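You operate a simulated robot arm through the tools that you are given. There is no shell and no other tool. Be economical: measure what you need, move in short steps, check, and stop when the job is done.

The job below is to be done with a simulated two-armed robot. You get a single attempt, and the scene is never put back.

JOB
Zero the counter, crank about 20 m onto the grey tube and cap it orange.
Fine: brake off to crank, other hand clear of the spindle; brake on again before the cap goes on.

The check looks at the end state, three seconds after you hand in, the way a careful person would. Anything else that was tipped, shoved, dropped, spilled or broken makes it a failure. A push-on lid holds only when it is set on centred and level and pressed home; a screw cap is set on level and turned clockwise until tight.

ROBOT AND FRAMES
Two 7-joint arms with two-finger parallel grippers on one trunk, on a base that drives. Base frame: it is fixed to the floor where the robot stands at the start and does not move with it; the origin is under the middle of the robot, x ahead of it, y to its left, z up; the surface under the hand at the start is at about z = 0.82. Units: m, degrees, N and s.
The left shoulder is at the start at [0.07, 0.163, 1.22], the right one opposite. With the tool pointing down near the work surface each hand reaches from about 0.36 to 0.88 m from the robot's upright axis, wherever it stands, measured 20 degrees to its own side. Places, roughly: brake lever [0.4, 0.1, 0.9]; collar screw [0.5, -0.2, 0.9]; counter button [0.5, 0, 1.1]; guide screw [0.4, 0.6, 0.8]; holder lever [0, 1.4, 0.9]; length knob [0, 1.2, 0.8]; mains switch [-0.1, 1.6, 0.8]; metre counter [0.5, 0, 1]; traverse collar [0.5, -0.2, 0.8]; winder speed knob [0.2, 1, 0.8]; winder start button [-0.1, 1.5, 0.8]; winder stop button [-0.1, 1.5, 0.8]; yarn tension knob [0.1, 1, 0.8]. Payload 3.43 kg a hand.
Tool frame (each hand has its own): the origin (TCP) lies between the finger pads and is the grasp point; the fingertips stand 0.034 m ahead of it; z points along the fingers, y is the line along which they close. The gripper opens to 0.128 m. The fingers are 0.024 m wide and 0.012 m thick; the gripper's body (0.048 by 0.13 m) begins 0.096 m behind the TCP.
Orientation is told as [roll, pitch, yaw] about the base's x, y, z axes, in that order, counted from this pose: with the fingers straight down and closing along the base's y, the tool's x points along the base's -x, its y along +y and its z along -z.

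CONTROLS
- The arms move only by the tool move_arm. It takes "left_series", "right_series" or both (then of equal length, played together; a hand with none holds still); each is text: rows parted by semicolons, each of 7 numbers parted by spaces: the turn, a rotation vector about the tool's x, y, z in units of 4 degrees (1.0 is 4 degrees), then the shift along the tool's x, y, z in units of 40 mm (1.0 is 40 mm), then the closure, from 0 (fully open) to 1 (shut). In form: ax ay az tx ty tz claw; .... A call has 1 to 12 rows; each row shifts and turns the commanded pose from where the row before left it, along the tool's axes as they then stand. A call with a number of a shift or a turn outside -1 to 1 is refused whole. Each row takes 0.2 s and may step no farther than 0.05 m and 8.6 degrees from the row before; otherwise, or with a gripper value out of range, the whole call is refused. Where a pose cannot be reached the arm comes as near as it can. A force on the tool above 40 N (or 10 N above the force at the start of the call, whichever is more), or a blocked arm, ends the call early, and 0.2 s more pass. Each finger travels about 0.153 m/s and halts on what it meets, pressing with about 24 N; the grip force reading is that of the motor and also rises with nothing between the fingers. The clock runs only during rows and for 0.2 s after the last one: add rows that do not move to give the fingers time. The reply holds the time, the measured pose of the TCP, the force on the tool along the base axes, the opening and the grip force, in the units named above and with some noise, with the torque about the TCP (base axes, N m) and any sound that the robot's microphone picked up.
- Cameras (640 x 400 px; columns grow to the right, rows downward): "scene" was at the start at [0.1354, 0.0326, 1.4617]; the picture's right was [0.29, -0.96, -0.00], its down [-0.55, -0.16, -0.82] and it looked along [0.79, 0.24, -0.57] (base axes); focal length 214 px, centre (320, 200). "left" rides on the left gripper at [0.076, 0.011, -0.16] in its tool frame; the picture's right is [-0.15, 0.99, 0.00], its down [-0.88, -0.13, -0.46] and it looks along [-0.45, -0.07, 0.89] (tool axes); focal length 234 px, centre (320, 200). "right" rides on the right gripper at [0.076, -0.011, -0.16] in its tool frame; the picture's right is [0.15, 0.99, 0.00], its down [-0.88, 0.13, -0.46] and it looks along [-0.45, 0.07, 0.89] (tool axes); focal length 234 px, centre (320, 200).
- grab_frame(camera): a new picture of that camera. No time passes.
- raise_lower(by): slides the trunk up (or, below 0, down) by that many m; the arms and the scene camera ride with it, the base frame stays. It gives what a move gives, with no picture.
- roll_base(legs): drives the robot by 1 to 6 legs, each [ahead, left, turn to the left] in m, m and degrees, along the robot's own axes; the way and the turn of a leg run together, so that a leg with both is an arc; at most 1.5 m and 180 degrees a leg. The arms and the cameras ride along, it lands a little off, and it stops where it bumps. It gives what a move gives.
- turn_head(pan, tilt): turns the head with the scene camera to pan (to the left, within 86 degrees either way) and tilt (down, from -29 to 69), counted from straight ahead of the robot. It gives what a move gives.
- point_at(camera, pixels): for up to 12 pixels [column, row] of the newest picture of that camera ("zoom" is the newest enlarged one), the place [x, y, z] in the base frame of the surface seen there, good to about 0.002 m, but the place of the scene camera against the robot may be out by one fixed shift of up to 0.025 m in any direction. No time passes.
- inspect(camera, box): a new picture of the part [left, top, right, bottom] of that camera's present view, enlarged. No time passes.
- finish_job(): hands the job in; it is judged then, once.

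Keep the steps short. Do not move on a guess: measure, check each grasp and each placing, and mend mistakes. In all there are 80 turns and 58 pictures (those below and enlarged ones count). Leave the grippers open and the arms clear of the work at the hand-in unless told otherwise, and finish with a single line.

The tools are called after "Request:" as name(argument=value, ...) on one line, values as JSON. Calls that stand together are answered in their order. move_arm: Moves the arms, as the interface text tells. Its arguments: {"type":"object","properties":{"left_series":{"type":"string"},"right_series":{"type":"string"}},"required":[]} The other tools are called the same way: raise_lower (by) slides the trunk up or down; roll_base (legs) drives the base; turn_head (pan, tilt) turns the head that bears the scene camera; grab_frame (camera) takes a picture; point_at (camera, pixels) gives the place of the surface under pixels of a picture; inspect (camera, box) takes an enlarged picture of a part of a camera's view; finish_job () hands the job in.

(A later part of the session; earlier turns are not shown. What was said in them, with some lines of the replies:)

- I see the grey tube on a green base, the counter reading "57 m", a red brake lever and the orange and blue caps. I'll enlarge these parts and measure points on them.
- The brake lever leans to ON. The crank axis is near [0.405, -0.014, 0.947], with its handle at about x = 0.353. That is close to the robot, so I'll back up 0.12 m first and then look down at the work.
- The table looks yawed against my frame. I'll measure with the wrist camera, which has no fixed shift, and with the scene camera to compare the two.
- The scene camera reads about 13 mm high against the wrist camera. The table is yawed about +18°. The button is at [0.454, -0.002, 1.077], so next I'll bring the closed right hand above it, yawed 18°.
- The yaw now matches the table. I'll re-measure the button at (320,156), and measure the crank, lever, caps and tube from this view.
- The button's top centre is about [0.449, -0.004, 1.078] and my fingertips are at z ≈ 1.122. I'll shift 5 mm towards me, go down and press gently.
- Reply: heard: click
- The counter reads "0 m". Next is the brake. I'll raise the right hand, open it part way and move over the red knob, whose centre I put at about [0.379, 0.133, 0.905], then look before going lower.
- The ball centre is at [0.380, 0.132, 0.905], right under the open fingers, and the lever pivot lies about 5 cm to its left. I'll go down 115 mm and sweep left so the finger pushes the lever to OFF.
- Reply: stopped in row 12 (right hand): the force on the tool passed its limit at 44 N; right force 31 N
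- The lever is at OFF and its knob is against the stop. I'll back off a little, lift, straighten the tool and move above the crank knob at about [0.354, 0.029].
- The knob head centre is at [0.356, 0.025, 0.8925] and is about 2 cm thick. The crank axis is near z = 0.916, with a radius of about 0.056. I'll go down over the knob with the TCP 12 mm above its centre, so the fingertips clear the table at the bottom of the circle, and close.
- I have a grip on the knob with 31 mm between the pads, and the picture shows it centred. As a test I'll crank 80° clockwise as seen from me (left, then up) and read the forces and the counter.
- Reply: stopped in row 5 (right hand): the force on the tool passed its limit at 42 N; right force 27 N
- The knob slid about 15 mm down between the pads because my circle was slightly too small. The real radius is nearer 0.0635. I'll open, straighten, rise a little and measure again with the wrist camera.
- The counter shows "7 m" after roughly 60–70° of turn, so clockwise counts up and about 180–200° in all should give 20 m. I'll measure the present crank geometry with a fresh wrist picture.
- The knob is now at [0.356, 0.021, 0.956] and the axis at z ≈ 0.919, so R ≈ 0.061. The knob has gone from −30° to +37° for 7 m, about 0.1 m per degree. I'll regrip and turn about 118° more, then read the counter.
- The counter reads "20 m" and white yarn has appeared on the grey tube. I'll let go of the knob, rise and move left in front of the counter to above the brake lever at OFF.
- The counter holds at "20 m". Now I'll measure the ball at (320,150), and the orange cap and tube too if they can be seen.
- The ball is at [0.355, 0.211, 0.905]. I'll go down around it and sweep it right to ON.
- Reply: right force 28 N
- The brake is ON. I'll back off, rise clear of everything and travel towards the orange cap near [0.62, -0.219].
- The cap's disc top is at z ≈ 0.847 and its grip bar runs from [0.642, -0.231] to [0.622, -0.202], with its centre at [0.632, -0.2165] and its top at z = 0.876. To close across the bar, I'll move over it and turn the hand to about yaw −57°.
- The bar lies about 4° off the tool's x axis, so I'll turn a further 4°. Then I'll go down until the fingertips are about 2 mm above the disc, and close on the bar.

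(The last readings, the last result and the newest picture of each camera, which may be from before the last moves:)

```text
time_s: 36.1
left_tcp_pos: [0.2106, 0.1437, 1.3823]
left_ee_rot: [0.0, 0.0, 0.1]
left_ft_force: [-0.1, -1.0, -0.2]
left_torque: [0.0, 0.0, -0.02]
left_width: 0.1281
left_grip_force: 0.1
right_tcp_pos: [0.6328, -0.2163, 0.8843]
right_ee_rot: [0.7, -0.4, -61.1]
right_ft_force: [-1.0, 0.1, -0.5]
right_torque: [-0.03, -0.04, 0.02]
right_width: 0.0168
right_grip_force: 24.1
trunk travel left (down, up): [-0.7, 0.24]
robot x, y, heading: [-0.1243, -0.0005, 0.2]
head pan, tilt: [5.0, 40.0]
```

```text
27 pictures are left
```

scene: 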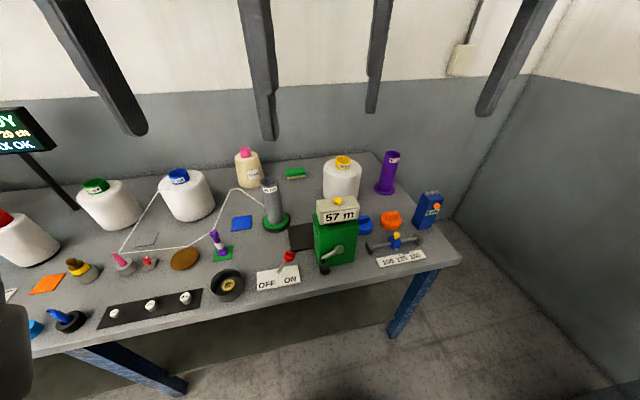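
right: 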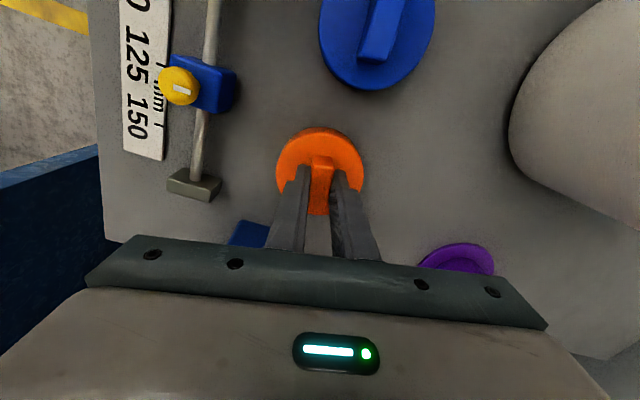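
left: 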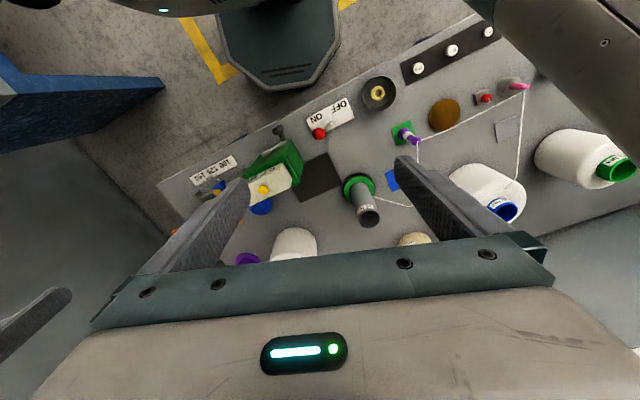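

The bar is gripped with 16.8 mm between the pads. I'll lift the cap straight up to about z = 1.20 and look at it.

Request:
move_arm(right_series="0 0 0 0 0 -0.5 1; 0 0 0 0 0 -1 1; 0 0 0 0 0 -1 1; 0 0 0 0 0 -1 1; 0 0 0 0 0 -1 1; 0 0 0 0 0 -1 1; 0 0 0 0 0 -1 1; 0 0 0 0 0 -1 1; 0 0 0 0 0 -0.5 1; 0 0 0 0 0 0 1")

Request:
grab_frame(camera="scene")

```text
time_s: 38.3
left_tcp_pos: [0.2112, 0.143, 1.3832]
left_ee_rot: [0.0, 0.0, 0.1]
left_ft_force: [0.5, 0.1, 0.2]
left_torque: [0.02, -0.01, 0.01]
left_width: 0.128
left_grip_force: 0.0
right_tcp_pos: [0.6314, -0.215, 1.2046]
right_ee_rot: [0.6, -0.4, -61.0]
right_ft_force: [0.1, 0.0, -0.3]
right_torque: [-0.01, 0.04, 0.01]
right_width: 0.0166
right_grip_force: 24.3
trunk travel left (down, up): [-0.7, 0.24]
robot x, y, heading: [-0.1207, -0.0033, -0.2]
head pan, tilt: [5.0, 40.0]
```

```text
26 pictures are left
```

scene: 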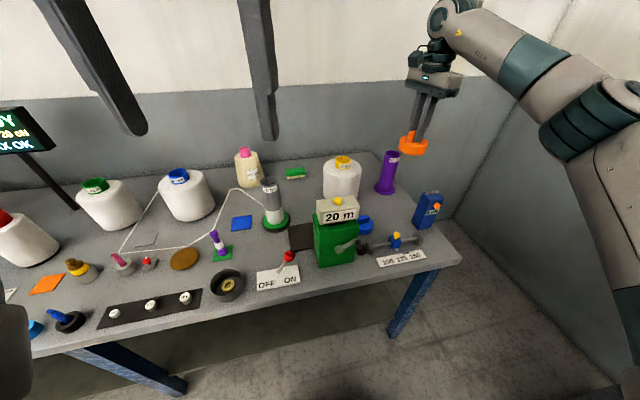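

The cap is held level. I'll use the left wrist camera, which has no fixed shift, to find the tube's rim.

Request:
inspect(camera="left", box=[260, 130, 420, 230])

Request:
grab_frame(camera="left")

```text
4.00 times, centred on (340, 180) of left
```

zoom: 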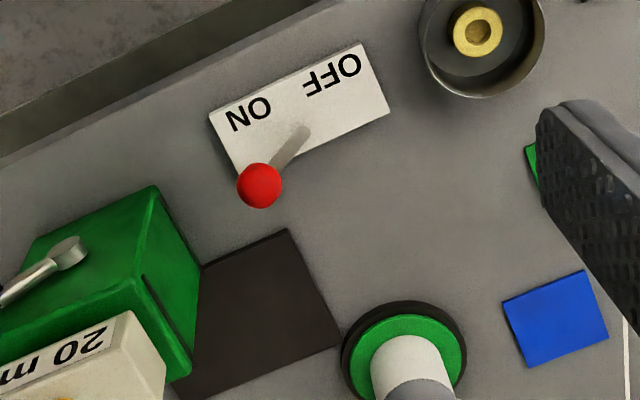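

```text
24 pictures are left
```

left: 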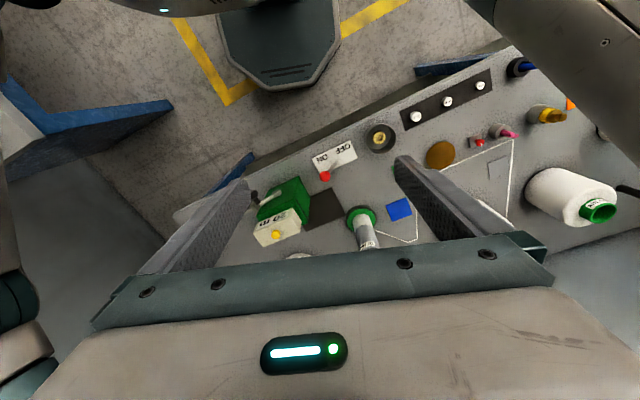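

The left gripper's body hides the tube's top. I'll carry the cap towards the tube, stopping about 10 cm short so the right wrist camera sees the rim, and move the left arm 0.19 m further left at the same time so it stays clear.

Request:
move_arm(right_series="0 0 0 0.97 0.54 0 1; 0 0 0 0.97 0.54 0 1; 0 0 0 0.97 0.54 0 1; 0 0 0 0.97 0.54 0 1; 0 0 0 0.97 0.54 0 1; 0 0 0 0.97 0.54 0 1; 0 0 0 0.97 0.54 0 1; 0 0 0 0.97 0.54 0 1; 0 0 0 0 0 0 1", left_series="0 0 0 0 0.6 0 0; 0 0 0 0 0.6 0 0; 0 0 0 0 0.6 0 0; 0 0 0 0 0.6 0 0; 0 0 0 0 0.6 0 0; 0 0 0 0 0.6 0 0; 0 0 0 0 0.6 0 0; 0 0 0 0 0.6 0 0; 0 0 0 0 0 0 0")

Request:
grab_frame(camera="right")

Request:
grab_frame(camera="left")

```text
time_s: 40.3
left_tcp_pos: [0.2112, 0.3362, 1.3813]
left_ee_rot: [0.1, 0.2, 0.2]
left_ft_force: [-0.1, 0.6, -0.2]
left_torque: [0.03, -0.01, 0.0]
left_width: 0.128
left_grip_force: 0.1
right_tcp_pos: [0.6048, 0.1054, 1.1991]
right_ee_rot: [0.6, -0.3, -61.0]
right_ft_force: [1.4, -0.5, -0.8]
right_torque: [0.06, 0.01, -0.02]
right_width: 0.0167
right_grip_force: 24.4
right hand out of reach, approached as far as the arm can: row 6, 7, 8
trunk travel left (down, up): [-0.7, 0.24]
robot x, y, heading: [-0.1217, -0.0004, 0.0]
head pan, tilt: [5.0, 40.0]
```

```text
23 pictures are left
```

right: 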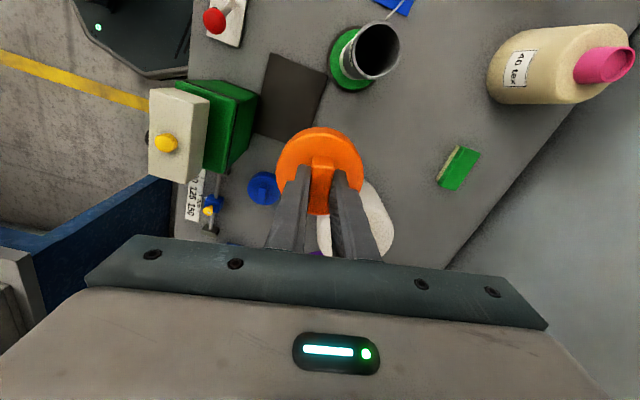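

```text
22 pictures are left
```

left: 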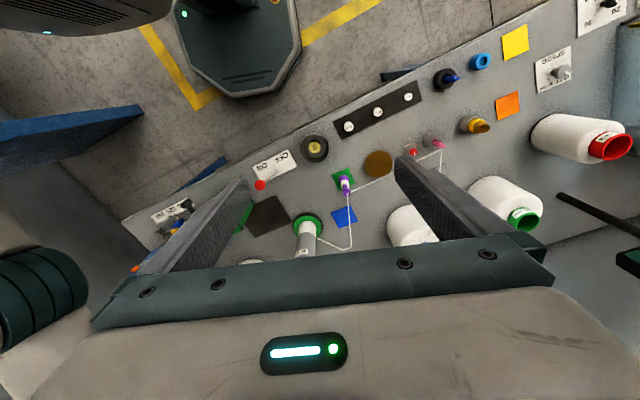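

The tube's rim is in view at about (374,50), but the right arm is near its reach limit here. I'll measure the rim first, then turn the base.

Request:
inspect(camera="right", box=[310, 0, 438, 80])

Request:
point_at(camera="zoom", pixels=[[330, 250], [220, 250], [442, 240], [310, 110], [340, 392], [230, 200], [430, 320], [330, 380]])

```text
5.00 times, centred on (374, 40) of right
```

zoom: 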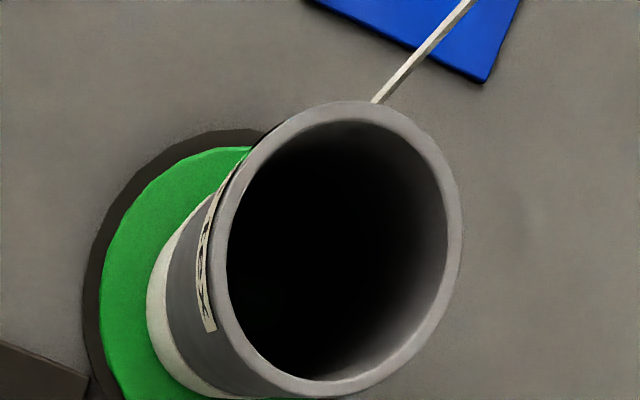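

```text
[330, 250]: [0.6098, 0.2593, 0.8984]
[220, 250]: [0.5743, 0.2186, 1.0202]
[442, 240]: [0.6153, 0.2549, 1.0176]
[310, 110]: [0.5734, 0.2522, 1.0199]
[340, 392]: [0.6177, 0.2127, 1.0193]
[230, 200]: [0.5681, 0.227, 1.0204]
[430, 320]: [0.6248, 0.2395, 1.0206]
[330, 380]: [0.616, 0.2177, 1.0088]
```

The tube's rim centre is about [0.597, 0.235], with its top at z = 1.020 and an outer radius of 0.029. Next I'll check how the cap sits in the hand, then turn the base.

Request:
inspect(camera="right", box=[256, 115, 384, 195])

Request:
point_at(camera="zoom", pixels=[[320, 100], [200, 140], [440, 140], [125, 225], [515, 215], [320, 220], [310, 260], [300, 370], [330, 240]])

```text
5.00 times, centred on (320, 155) of right
```

zoom: 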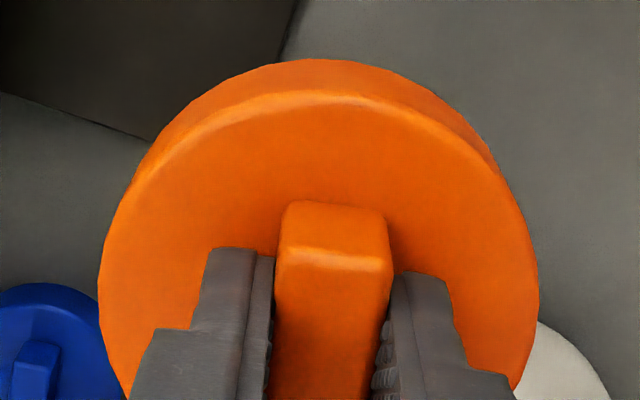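

```text
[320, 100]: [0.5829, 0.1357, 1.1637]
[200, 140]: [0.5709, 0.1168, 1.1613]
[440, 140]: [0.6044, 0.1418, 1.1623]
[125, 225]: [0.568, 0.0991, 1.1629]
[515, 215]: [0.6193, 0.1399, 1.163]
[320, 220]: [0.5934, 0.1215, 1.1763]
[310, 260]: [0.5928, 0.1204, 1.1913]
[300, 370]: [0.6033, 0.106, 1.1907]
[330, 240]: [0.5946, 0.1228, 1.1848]
```

The cap is centred on the TCP to within about 1 mm. I'll move ahead 0.04 m and turn left 18° so the tube is straight ahead. At this height the cap's underside is at z ≈ 1.135, above everything.

Request:
roll_base(legs=[[0.04, 0, 0], [0, 0, 18]])

Request:
grab_frame(camera="right")

```text
time_s: 42.2
left_tcp_pos: [0.1312, 0.4217, 1.3807]
left_ee_rot: [0.0, 0.0, 18.0]
left_ft_force: [-0.9, -0.3, -0.1]
left_torque: [0.04, 0.01, -0.05]
left_width: 0.1281
left_grip_force: 0.0
right_tcp_pos: [0.5761, 0.3241, 1.2005]
right_ee_rot: [0.7, -0.4, -43.1]
right_ft_force: [-0.2, 0.2, -0.6]
right_torque: [0.03, -0.01, 0.0]
right_width: 0.0165
right_grip_force: 24.3
trunk travel left (down, up): [-0.7, 0.24]
robot x, y, heading: [-0.0796, 0.0008, 18.0]
head pan, tilt: [5.0, 40.0]
```

```text
19 pictures are left
```

right: 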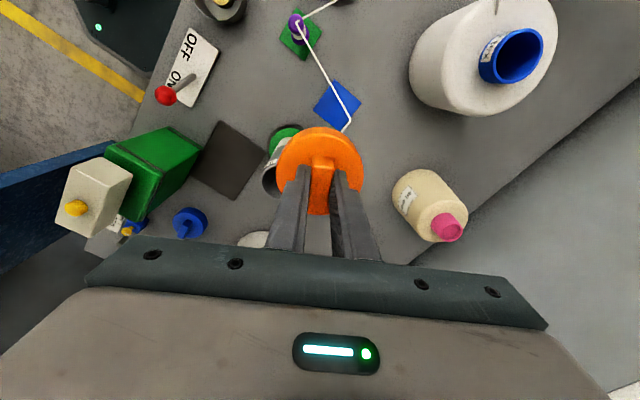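

After the turn I'll place the hand beside the tube, about 10 cm to its right and a bit lower, so I can measure the rim again from this base position.

Request:
move_arm(right_series="0 0 0 -0.477 -0.94 0 1; 0 0 0 -0.477 -0.94 0 1; 0 0 0 -0.477 -0.94 0 1; 0 0 0 -0.477 -0.94 0 1; 0 0 0 0 0 0.75 1; 0 0 0 0 0 0.75 1; 0 0 0 0 0 0 1; 0 0 0 0 0 0 1")

Request:
grab_frame(camera="right")

```text
time_s: 44.0
left_tcp_pos: [0.131, 0.4235, 1.3803]
left_ee_rot: [-0.2, 0.0, 18.1]
left_ft_force: [-0.1, 0.4, 0.6]
left_torque: [-0.02, -0.03, 0.0]
left_width: 0.1282
left_grip_force: 0.1
right_tcp_pos: [0.5267, 0.1627, 1.1379]
right_ee_rot: [0.6, -0.4, -43.1]
right_ft_force: [0.2, 0.3, 0.1]
right_torque: [0.0, 0.01, -0.02]
right_width: 0.0167
right_grip_force: 24.2
trunk travel left (down, up): [-0.7, 0.24]
robot x, y, heading: [-0.0845, 0.0, 18.0]
head pan, tilt: [5.0, 40.0]
```

```text
18 pictures are left
```

right: 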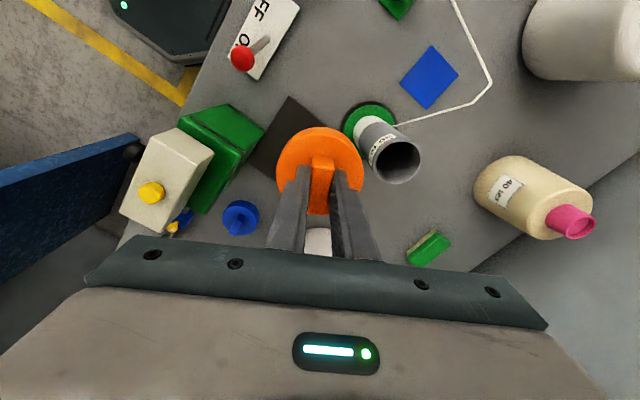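

Request:
inspect(camera="right", box=[356, 130, 436, 190])

```text
6.67 times, centred on (396, 160) of right
```

zoom: 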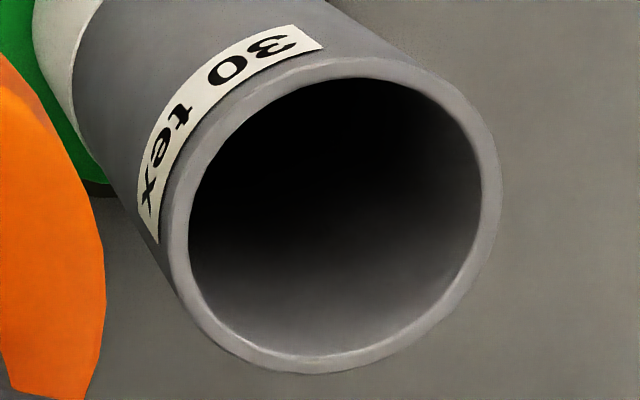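

Request:
point_at(camera="zoom", pixels=[[178, 230], [490, 200], [345, 69], [310, 363], [216, 130], [452, 305], [438, 97], [212, 318]])

```text
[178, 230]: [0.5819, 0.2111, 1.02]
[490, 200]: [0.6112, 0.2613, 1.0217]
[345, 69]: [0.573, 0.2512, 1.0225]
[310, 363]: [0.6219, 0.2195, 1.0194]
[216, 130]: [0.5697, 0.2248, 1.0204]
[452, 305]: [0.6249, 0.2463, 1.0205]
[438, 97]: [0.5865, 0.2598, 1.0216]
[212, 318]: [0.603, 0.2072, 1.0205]
```

Opposite rim points agree on a centre of [0.5965, 0.2353] and a top at z = 1.0205. I'll move the cap over that point while still high, and check the pose.

Request:
move_arm(right_series="0 0 0 -0.012 0.84 0 1; 0 0 0 -0.012 0.84 0 1; 0 0 0 -0.012 0.84 0 1; 0 0 0 0 0 0 1; 0 0 0 0 0 0 1; 0 0 0 0 0 0 1")

Request:
turn_head(pan=0, tilt=32)

Request:
inspect(camera="scene", box=[240, 120, 400, 220])

```text
time_s: 45.4
left_tcp_pos: [0.1312, 0.4224, 1.3806]
left_ee_rot: [-0.1, 0.0, 18.1]
left_ft_force: [-0.5, -0.4, -0.7]
left_torque: [0.0, 0.0, 0.0]
left_width: 0.1279
left_grip_force: 0.1
right_tcp_pos: [0.6008, 0.2354, 1.1393]
right_ee_rot: [0.6, -0.5, -43.0]
right_ft_force: [-0.3, -0.1, -1.3]
right_torque: [-0.03, 0.0, 0.02]
right_width: 0.0164
right_grip_force: 24.3
trunk travel left (down, up): [-0.7, 0.24]
robot x, y, heading: [-0.082, 0.0038, 17.9]
head pan, tilt: [5.0, 40.0]
```

```text
time_s: 46.1
left_tcp_pos: [0.1309, 0.4231, 1.3811]
left_ee_rot: [-0.1, 0.0, 18.1]
left_ft_force: [-0.1, 0.1, -0.7]
left_torque: [-0.02, 0.02, 0.01]
left_width: 0.1278
left_grip_force: 0.1
right_tcp_pos: [0.5991, 0.2346, 1.1379]
right_ee_rot: [0.7, -0.5, -43.1]
right_ft_force: [0.7, -0.3, -0.2]
right_torque: [0.01, -0.01, 0.01]
right_width: 0.0167
right_grip_force: 24.2
trunk travel left (down, up): [-0.7, 0.24]
robot x, y, heading: [-0.0818, -0.0027, 18.0]
head pan, tilt: [0.0, 32.0]
```

```text
4.00 times, centred on (320, 170) of scene
```

zoom: 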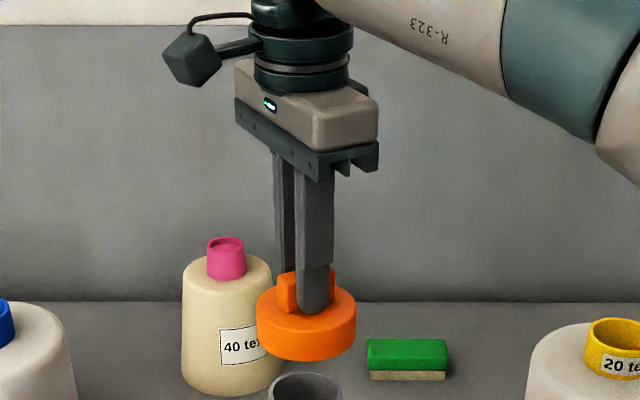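

The averaged reading is about 3.5 mm too far in x. I'll correct that and lower the cap to just above the rim (TCP z ≈ 1.094).

Request:
move_arm(right_series="0 0 0 0.065 -0.05 0.5 1; 0 0 0 0 0 0.5 1; 0 0 0 0 0 0.08 1; 0 0 0 0 0 0 1; 0 0 0 0 0 0 1")

Request:
inspect(camera="scene", box=[260, 170, 360, 232])

Request:
grab_frame(camera="right")

```text
time_s: 47.3
left_tcp_pos: [0.1311, 0.4229, 1.3813]
left_ee_rot: [0.0, 0.0, 18.0]
left_ft_force: [0.8, 0.6, 0.7]
left_torque: [0.01, -0.02, 0.0]
left_width: 0.1281
left_grip_force: 0.0
right_tcp_pos: [0.5984, 0.2356, 1.0953]
right_ee_rot: [0.7, -0.4, -43.1]
right_ft_force: [-0.3, -0.5, -0.1]
right_torque: [0.01, 0.01, 0.0]
right_width: 0.0165
right_grip_force: 24.3
trunk travel left (down, up): [-0.7, 0.24]
robot x, y, heading: [-0.0816, -0.001, 17.9]
head pan, tilt: [0.0, 32.0]
```

```text
6.40 times, centred on (310, 201) of scene
```

zoom: 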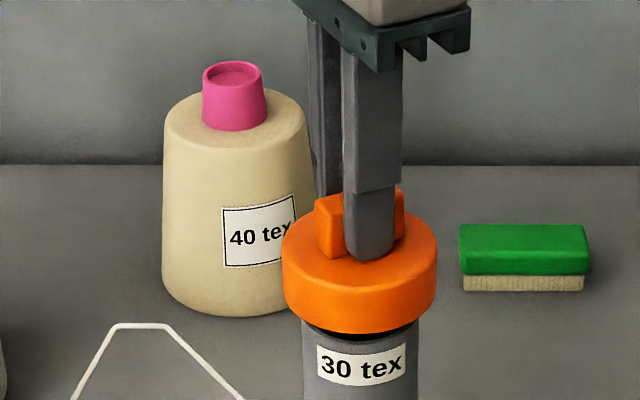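

```text
14 pictures are left
```

right: 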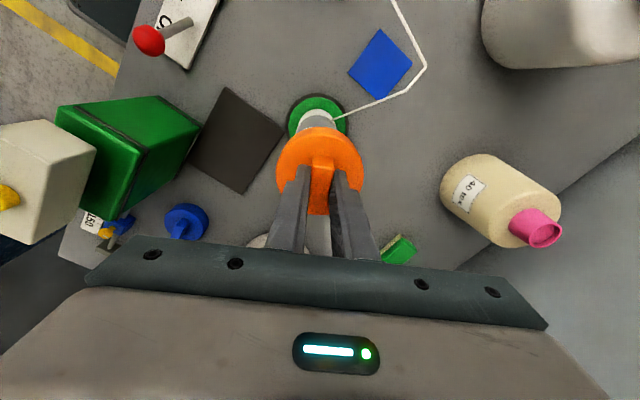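

In the scene view the cap is centred over the tube: its edges are at columns 283 and 437, and the tube's are at about 302 and 419. I'll lower it in small steps and watch the force.

Request:
move_arm(right_series="0 0 0 0.02 -0.02 0.1 1; 0 0 0 0 0 0.1 1; 0 0 0 0 0 0.1 1; 0 0 0 0 0 0.1 1; 0 0 0 0 0 0.1 1; 0 0 0 0 0 0.1 1; 0 0 0 0 0 0 1")

```text
time_s: 48.9
left_tcp_pos: [0.1303, 0.4225, 1.3802]
left_ee_rot: [0.0, 0.0, 18.0]
left_ft_force: [0.3, 0.4, -0.7]
left_torque: [-0.02, -0.01, 0.0]
left_width: 0.1281
left_grip_force: 0.1
right_tcp_pos: [0.5958, 0.2358, 1.0724]
right_ee_rot: [0.8, -0.3, -43.1]
right_ft_force: [0.3, 0.9, 0.5]
right_torque: [-0.02, 0.01, -0.02]
right_width: 0.0168
right_grip_force: 24.2
trunk travel left (down, up): [-0.7, 0.24]
robot x, y, heading: [-0.0793, 0.0031, 18.1]
head pan, tilt: [0.0, 32.0]
```

The skirt is already about 12 mm over the tube with no contact force, so it is centred. I'll keep pressing down.

Request:
move_arm(right_series="0 0 0 0 0 0.08 1; 0 0 0 0 0 0.08 1; 0 0 0 0 0 0.08 1; 0 0 0 0 0 0.08 1; 0 0 0 0 0 0.08 1; 0 0 0 0 0 0.08 1; 0 0 0 0 0 0.08 1; 0 0 0 0 0 0.08 1; 0 0 0 0 0 0 1")

Request:
inspect(camera="scene", box=[260, 170, 360, 232])

```text
time_s: 50.5
left_tcp_pos: [0.1302, 0.4209, 1.3803]
left_ee_rot: [-0.1, 0.0, 18.1]
left_ft_force: [0.3, -0.1, 0.4]
left_torque: [-0.05, 0.07, 0.0]
left_width: 0.1278
left_grip_force: 0.0
right_tcp_pos: [0.5955, 0.2359, 1.0584]
right_ee_rot: [1.2, -0.3, -43.0]
right_ft_force: [-5.4, -3.4, 20.6]
right_torque: [-0.49, 0.66, -0.03]
right_width: 0.0166
right_grip_force: 24.5
trunk travel left (down, up): [-0.7, 0.24]
robot x, y, heading: [-0.0806, -0.0017, 18.1]
head pan, tilt: [0.0, 32.0]
stopped in row 7 (right hand): the force on the tool passed its limit at 44 N (the readings are from after the stop); the commanded pose is now the measured one
```

```text
6.40 times, centred on (310, 201) of scene
```

zoom: 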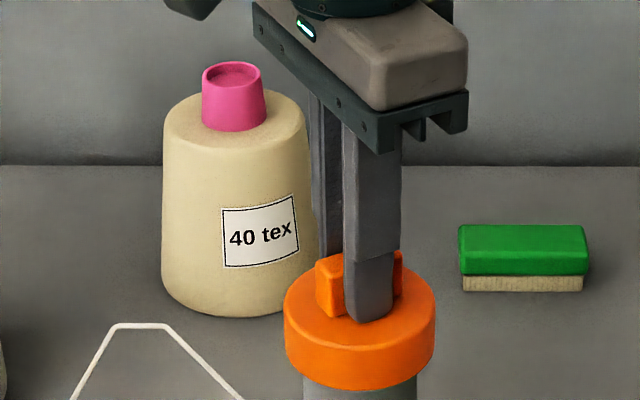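

The force rose to 44 N with the fingertips on the disc at z ≈ 1.024. I'll press once more to be sure it is home.

Request:
move_arm(right_series="0 0 0 0 0 0.06 1; 0 0 0 0 0 0.06 1; 0 0 0 0 0 0.06 1; 0 0 0 0 0 0 1")

```text
time_s: 51.1
left_tcp_pos: [0.1296, 0.4202, 1.3812]
left_ee_rot: [-0.1, 0.0, 18.0]
left_ft_force: [0.4, -0.1, -0.7]
left_torque: [0.04, 0.03, 0.02]
left_width: 0.128
left_grip_force: 0.0
right_tcp_pos: [0.5964, 0.2358, 1.0594]
right_ee_rot: [1.6, -0.3, -43.1]
right_ft_force: [-5.3, -2.2, 21.3]
right_torque: [-0.53, 0.71, 0.0]
right_width: 0.0163
right_grip_force: 23.9
trunk travel left (down, up): [-0.7, 0.24]
robot x, y, heading: [-0.0786, 0.0008, 18.1]
head pan, tilt: [0.0, 32.0]
stopped in row 2 (right hand): the force on the tool passed its limit at 43 N (the readings are from after the stop); the commanded pose is now the measured one
```

It went no further, so it is bottomed out. I'll open the fingers, lift straight up, shift aside and check the cap's height and level.

Request:
move_arm(right_series="0 0 0 0 0 -0.05 0.6; 0 0 0 0 0 0 0.6; 0 0 0 0 0 -0.8 0.6; -0.3 0.15 0 0 0 -0.8 0.6; 0 0 0 0 0 -0.5 0.6; 0 0 0 0 0 0 0.6")

Request:
grab_frame(camera="right")

Request:
inspect(camera="scene", box=[240, 180, 400, 280])

```text
time_s: 52.5
left_tcp_pos: [0.1297, 0.4222, 1.3815]
left_ee_rot: [-0.1, 0.0, 18.0]
left_ft_force: [0.1, -1.0, 0.5]
left_torque: [-0.01, -0.01, 0.01]
left_width: 0.1281
left_grip_force: 0.0
right_tcp_pos: [0.5955, 0.2351, 1.1411]
right_ee_rot: [2.6, 0.2, -43.2]
right_ft_force: [-0.1, 0.4, 0.8]
right_torque: [-0.03, 0.02, 0.01]
right_width: 0.0512
right_grip_force: 0.1
trunk travel left (down, up): [-0.7, 0.24]
robot x, y, heading: [-0.0832, 0.0041, 18.1]
head pan, tilt: [0.0, 32.0]
```

```text
12 pictures are left
```

right: 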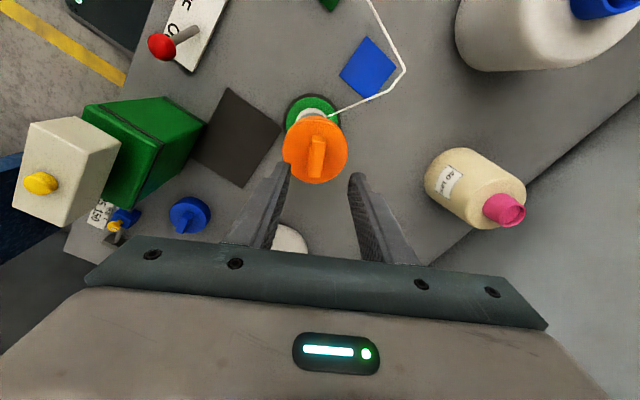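

```text
4.00 times, centred on (320, 230) of scene
```

zoom: 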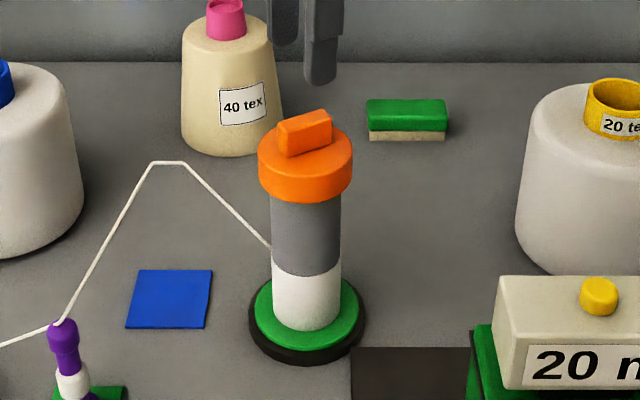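

Request:
point_at(camera="right", pixels=[[292, 150], [340, 150], [325, 127], [300, 172], [303, 132], [335, 170], [316, 155], [316, 142], [337, 137], [296, 162]])

```text
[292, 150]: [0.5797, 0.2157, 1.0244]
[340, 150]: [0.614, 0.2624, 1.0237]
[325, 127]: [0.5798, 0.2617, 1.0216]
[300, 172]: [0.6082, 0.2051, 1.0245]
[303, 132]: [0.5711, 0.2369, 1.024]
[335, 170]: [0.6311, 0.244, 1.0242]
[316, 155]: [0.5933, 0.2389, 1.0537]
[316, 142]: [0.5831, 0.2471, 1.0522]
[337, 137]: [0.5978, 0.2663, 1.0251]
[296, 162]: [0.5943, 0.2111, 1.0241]
```

The disc top reads z = 1.024 all round, so it is level, centred and about 3.5 mm above the old rim, which means it is fully home. I'll retreat up and back, open fully and take a last look.

Request:
move_arm(right_series="0 0 0 0 0 -1 0.5; 0 0 0 0 0 -1 0.3; 0 0 0 0 0 -1 0; 0 0 0 0 0 -1 0; 0 0 0 0.483 -0.875 0 0; 0 0 0 0.483 -0.875 0 0; 0 0 0 0.483 -0.875 0 0; 0 0 0 0.483 -0.875 0 0; 0 0 0 0.483 -0.875 0 0; 0 0 0 0 0 0 0")

Request:
turn_head(pan=-5, tilt=45)

Request:
grab_frame(camera="scene")

```text
time_s: 54.7
left_tcp_pos: [0.1319, 0.4227, 1.3801]
left_ee_rot: [-0.1, 0.0, 17.9]
left_ft_force: [0.1, -0.7, -0.7]
left_torque: [-0.01, 0.04, 0.02]
left_width: 0.1279
left_grip_force: 0.0
right_tcp_pos: [0.4031, 0.165, 1.2954]
right_ee_rot: [2.6, 0.1, -43.2]
right_ft_force: [0.1, -0.2, 0.6]
right_torque: [0.01, 0.03, 0.0]
right_width: 0.1281
right_grip_force: 0.0
trunk travel left (down, up): [-0.7, 0.24]
robot x, y, heading: [-0.0815, 0.0008, 18.1]
head pan, tilt: [0.0, 32.0]
```

```text
time_s: 55.4
left_tcp_pos: [0.1299, 0.4222, 1.3812]
left_ee_rot: [-0.1, 0.0, 18.0]
left_ft_force: [-0.4, -0.4, -0.6]
left_torque: [0.01, 0.04, 0.02]
left_width: 0.1278
left_grip_force: 0.0
right_tcp_pos: [0.4018, 0.1651, 1.2957]
right_ee_rot: [2.7, 0.2, -43.1]
right_ft_force: [-0.1, 0.6, 0.8]
right_torque: [-0.03, 0.01, 0.0]
right_width: 0.1279
right_grip_force: 0.0
trunk travel left (down, up): [-0.7, 0.24]
robot x, y, heading: [-0.0814, -0.0023, 18.1]
head pan, tilt: [-5.0, 45.0]
```

```text
10 pictures are left
```

scene: 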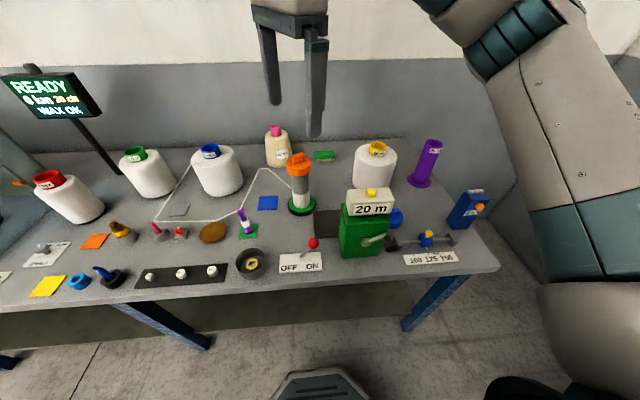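

The counter reads "20 m", the brake leans to ON, the orange cap sits level on the grey tube, and everything else is where it was. Both hands are open and clear, so I'm handing in.

Request:
finish_job()

```text
The job is handed in.
```

Done: I zeroed the counter, cranked 20 m onto the grey tube with the brake off, put the brake back on and pressed the orange cap home, level.
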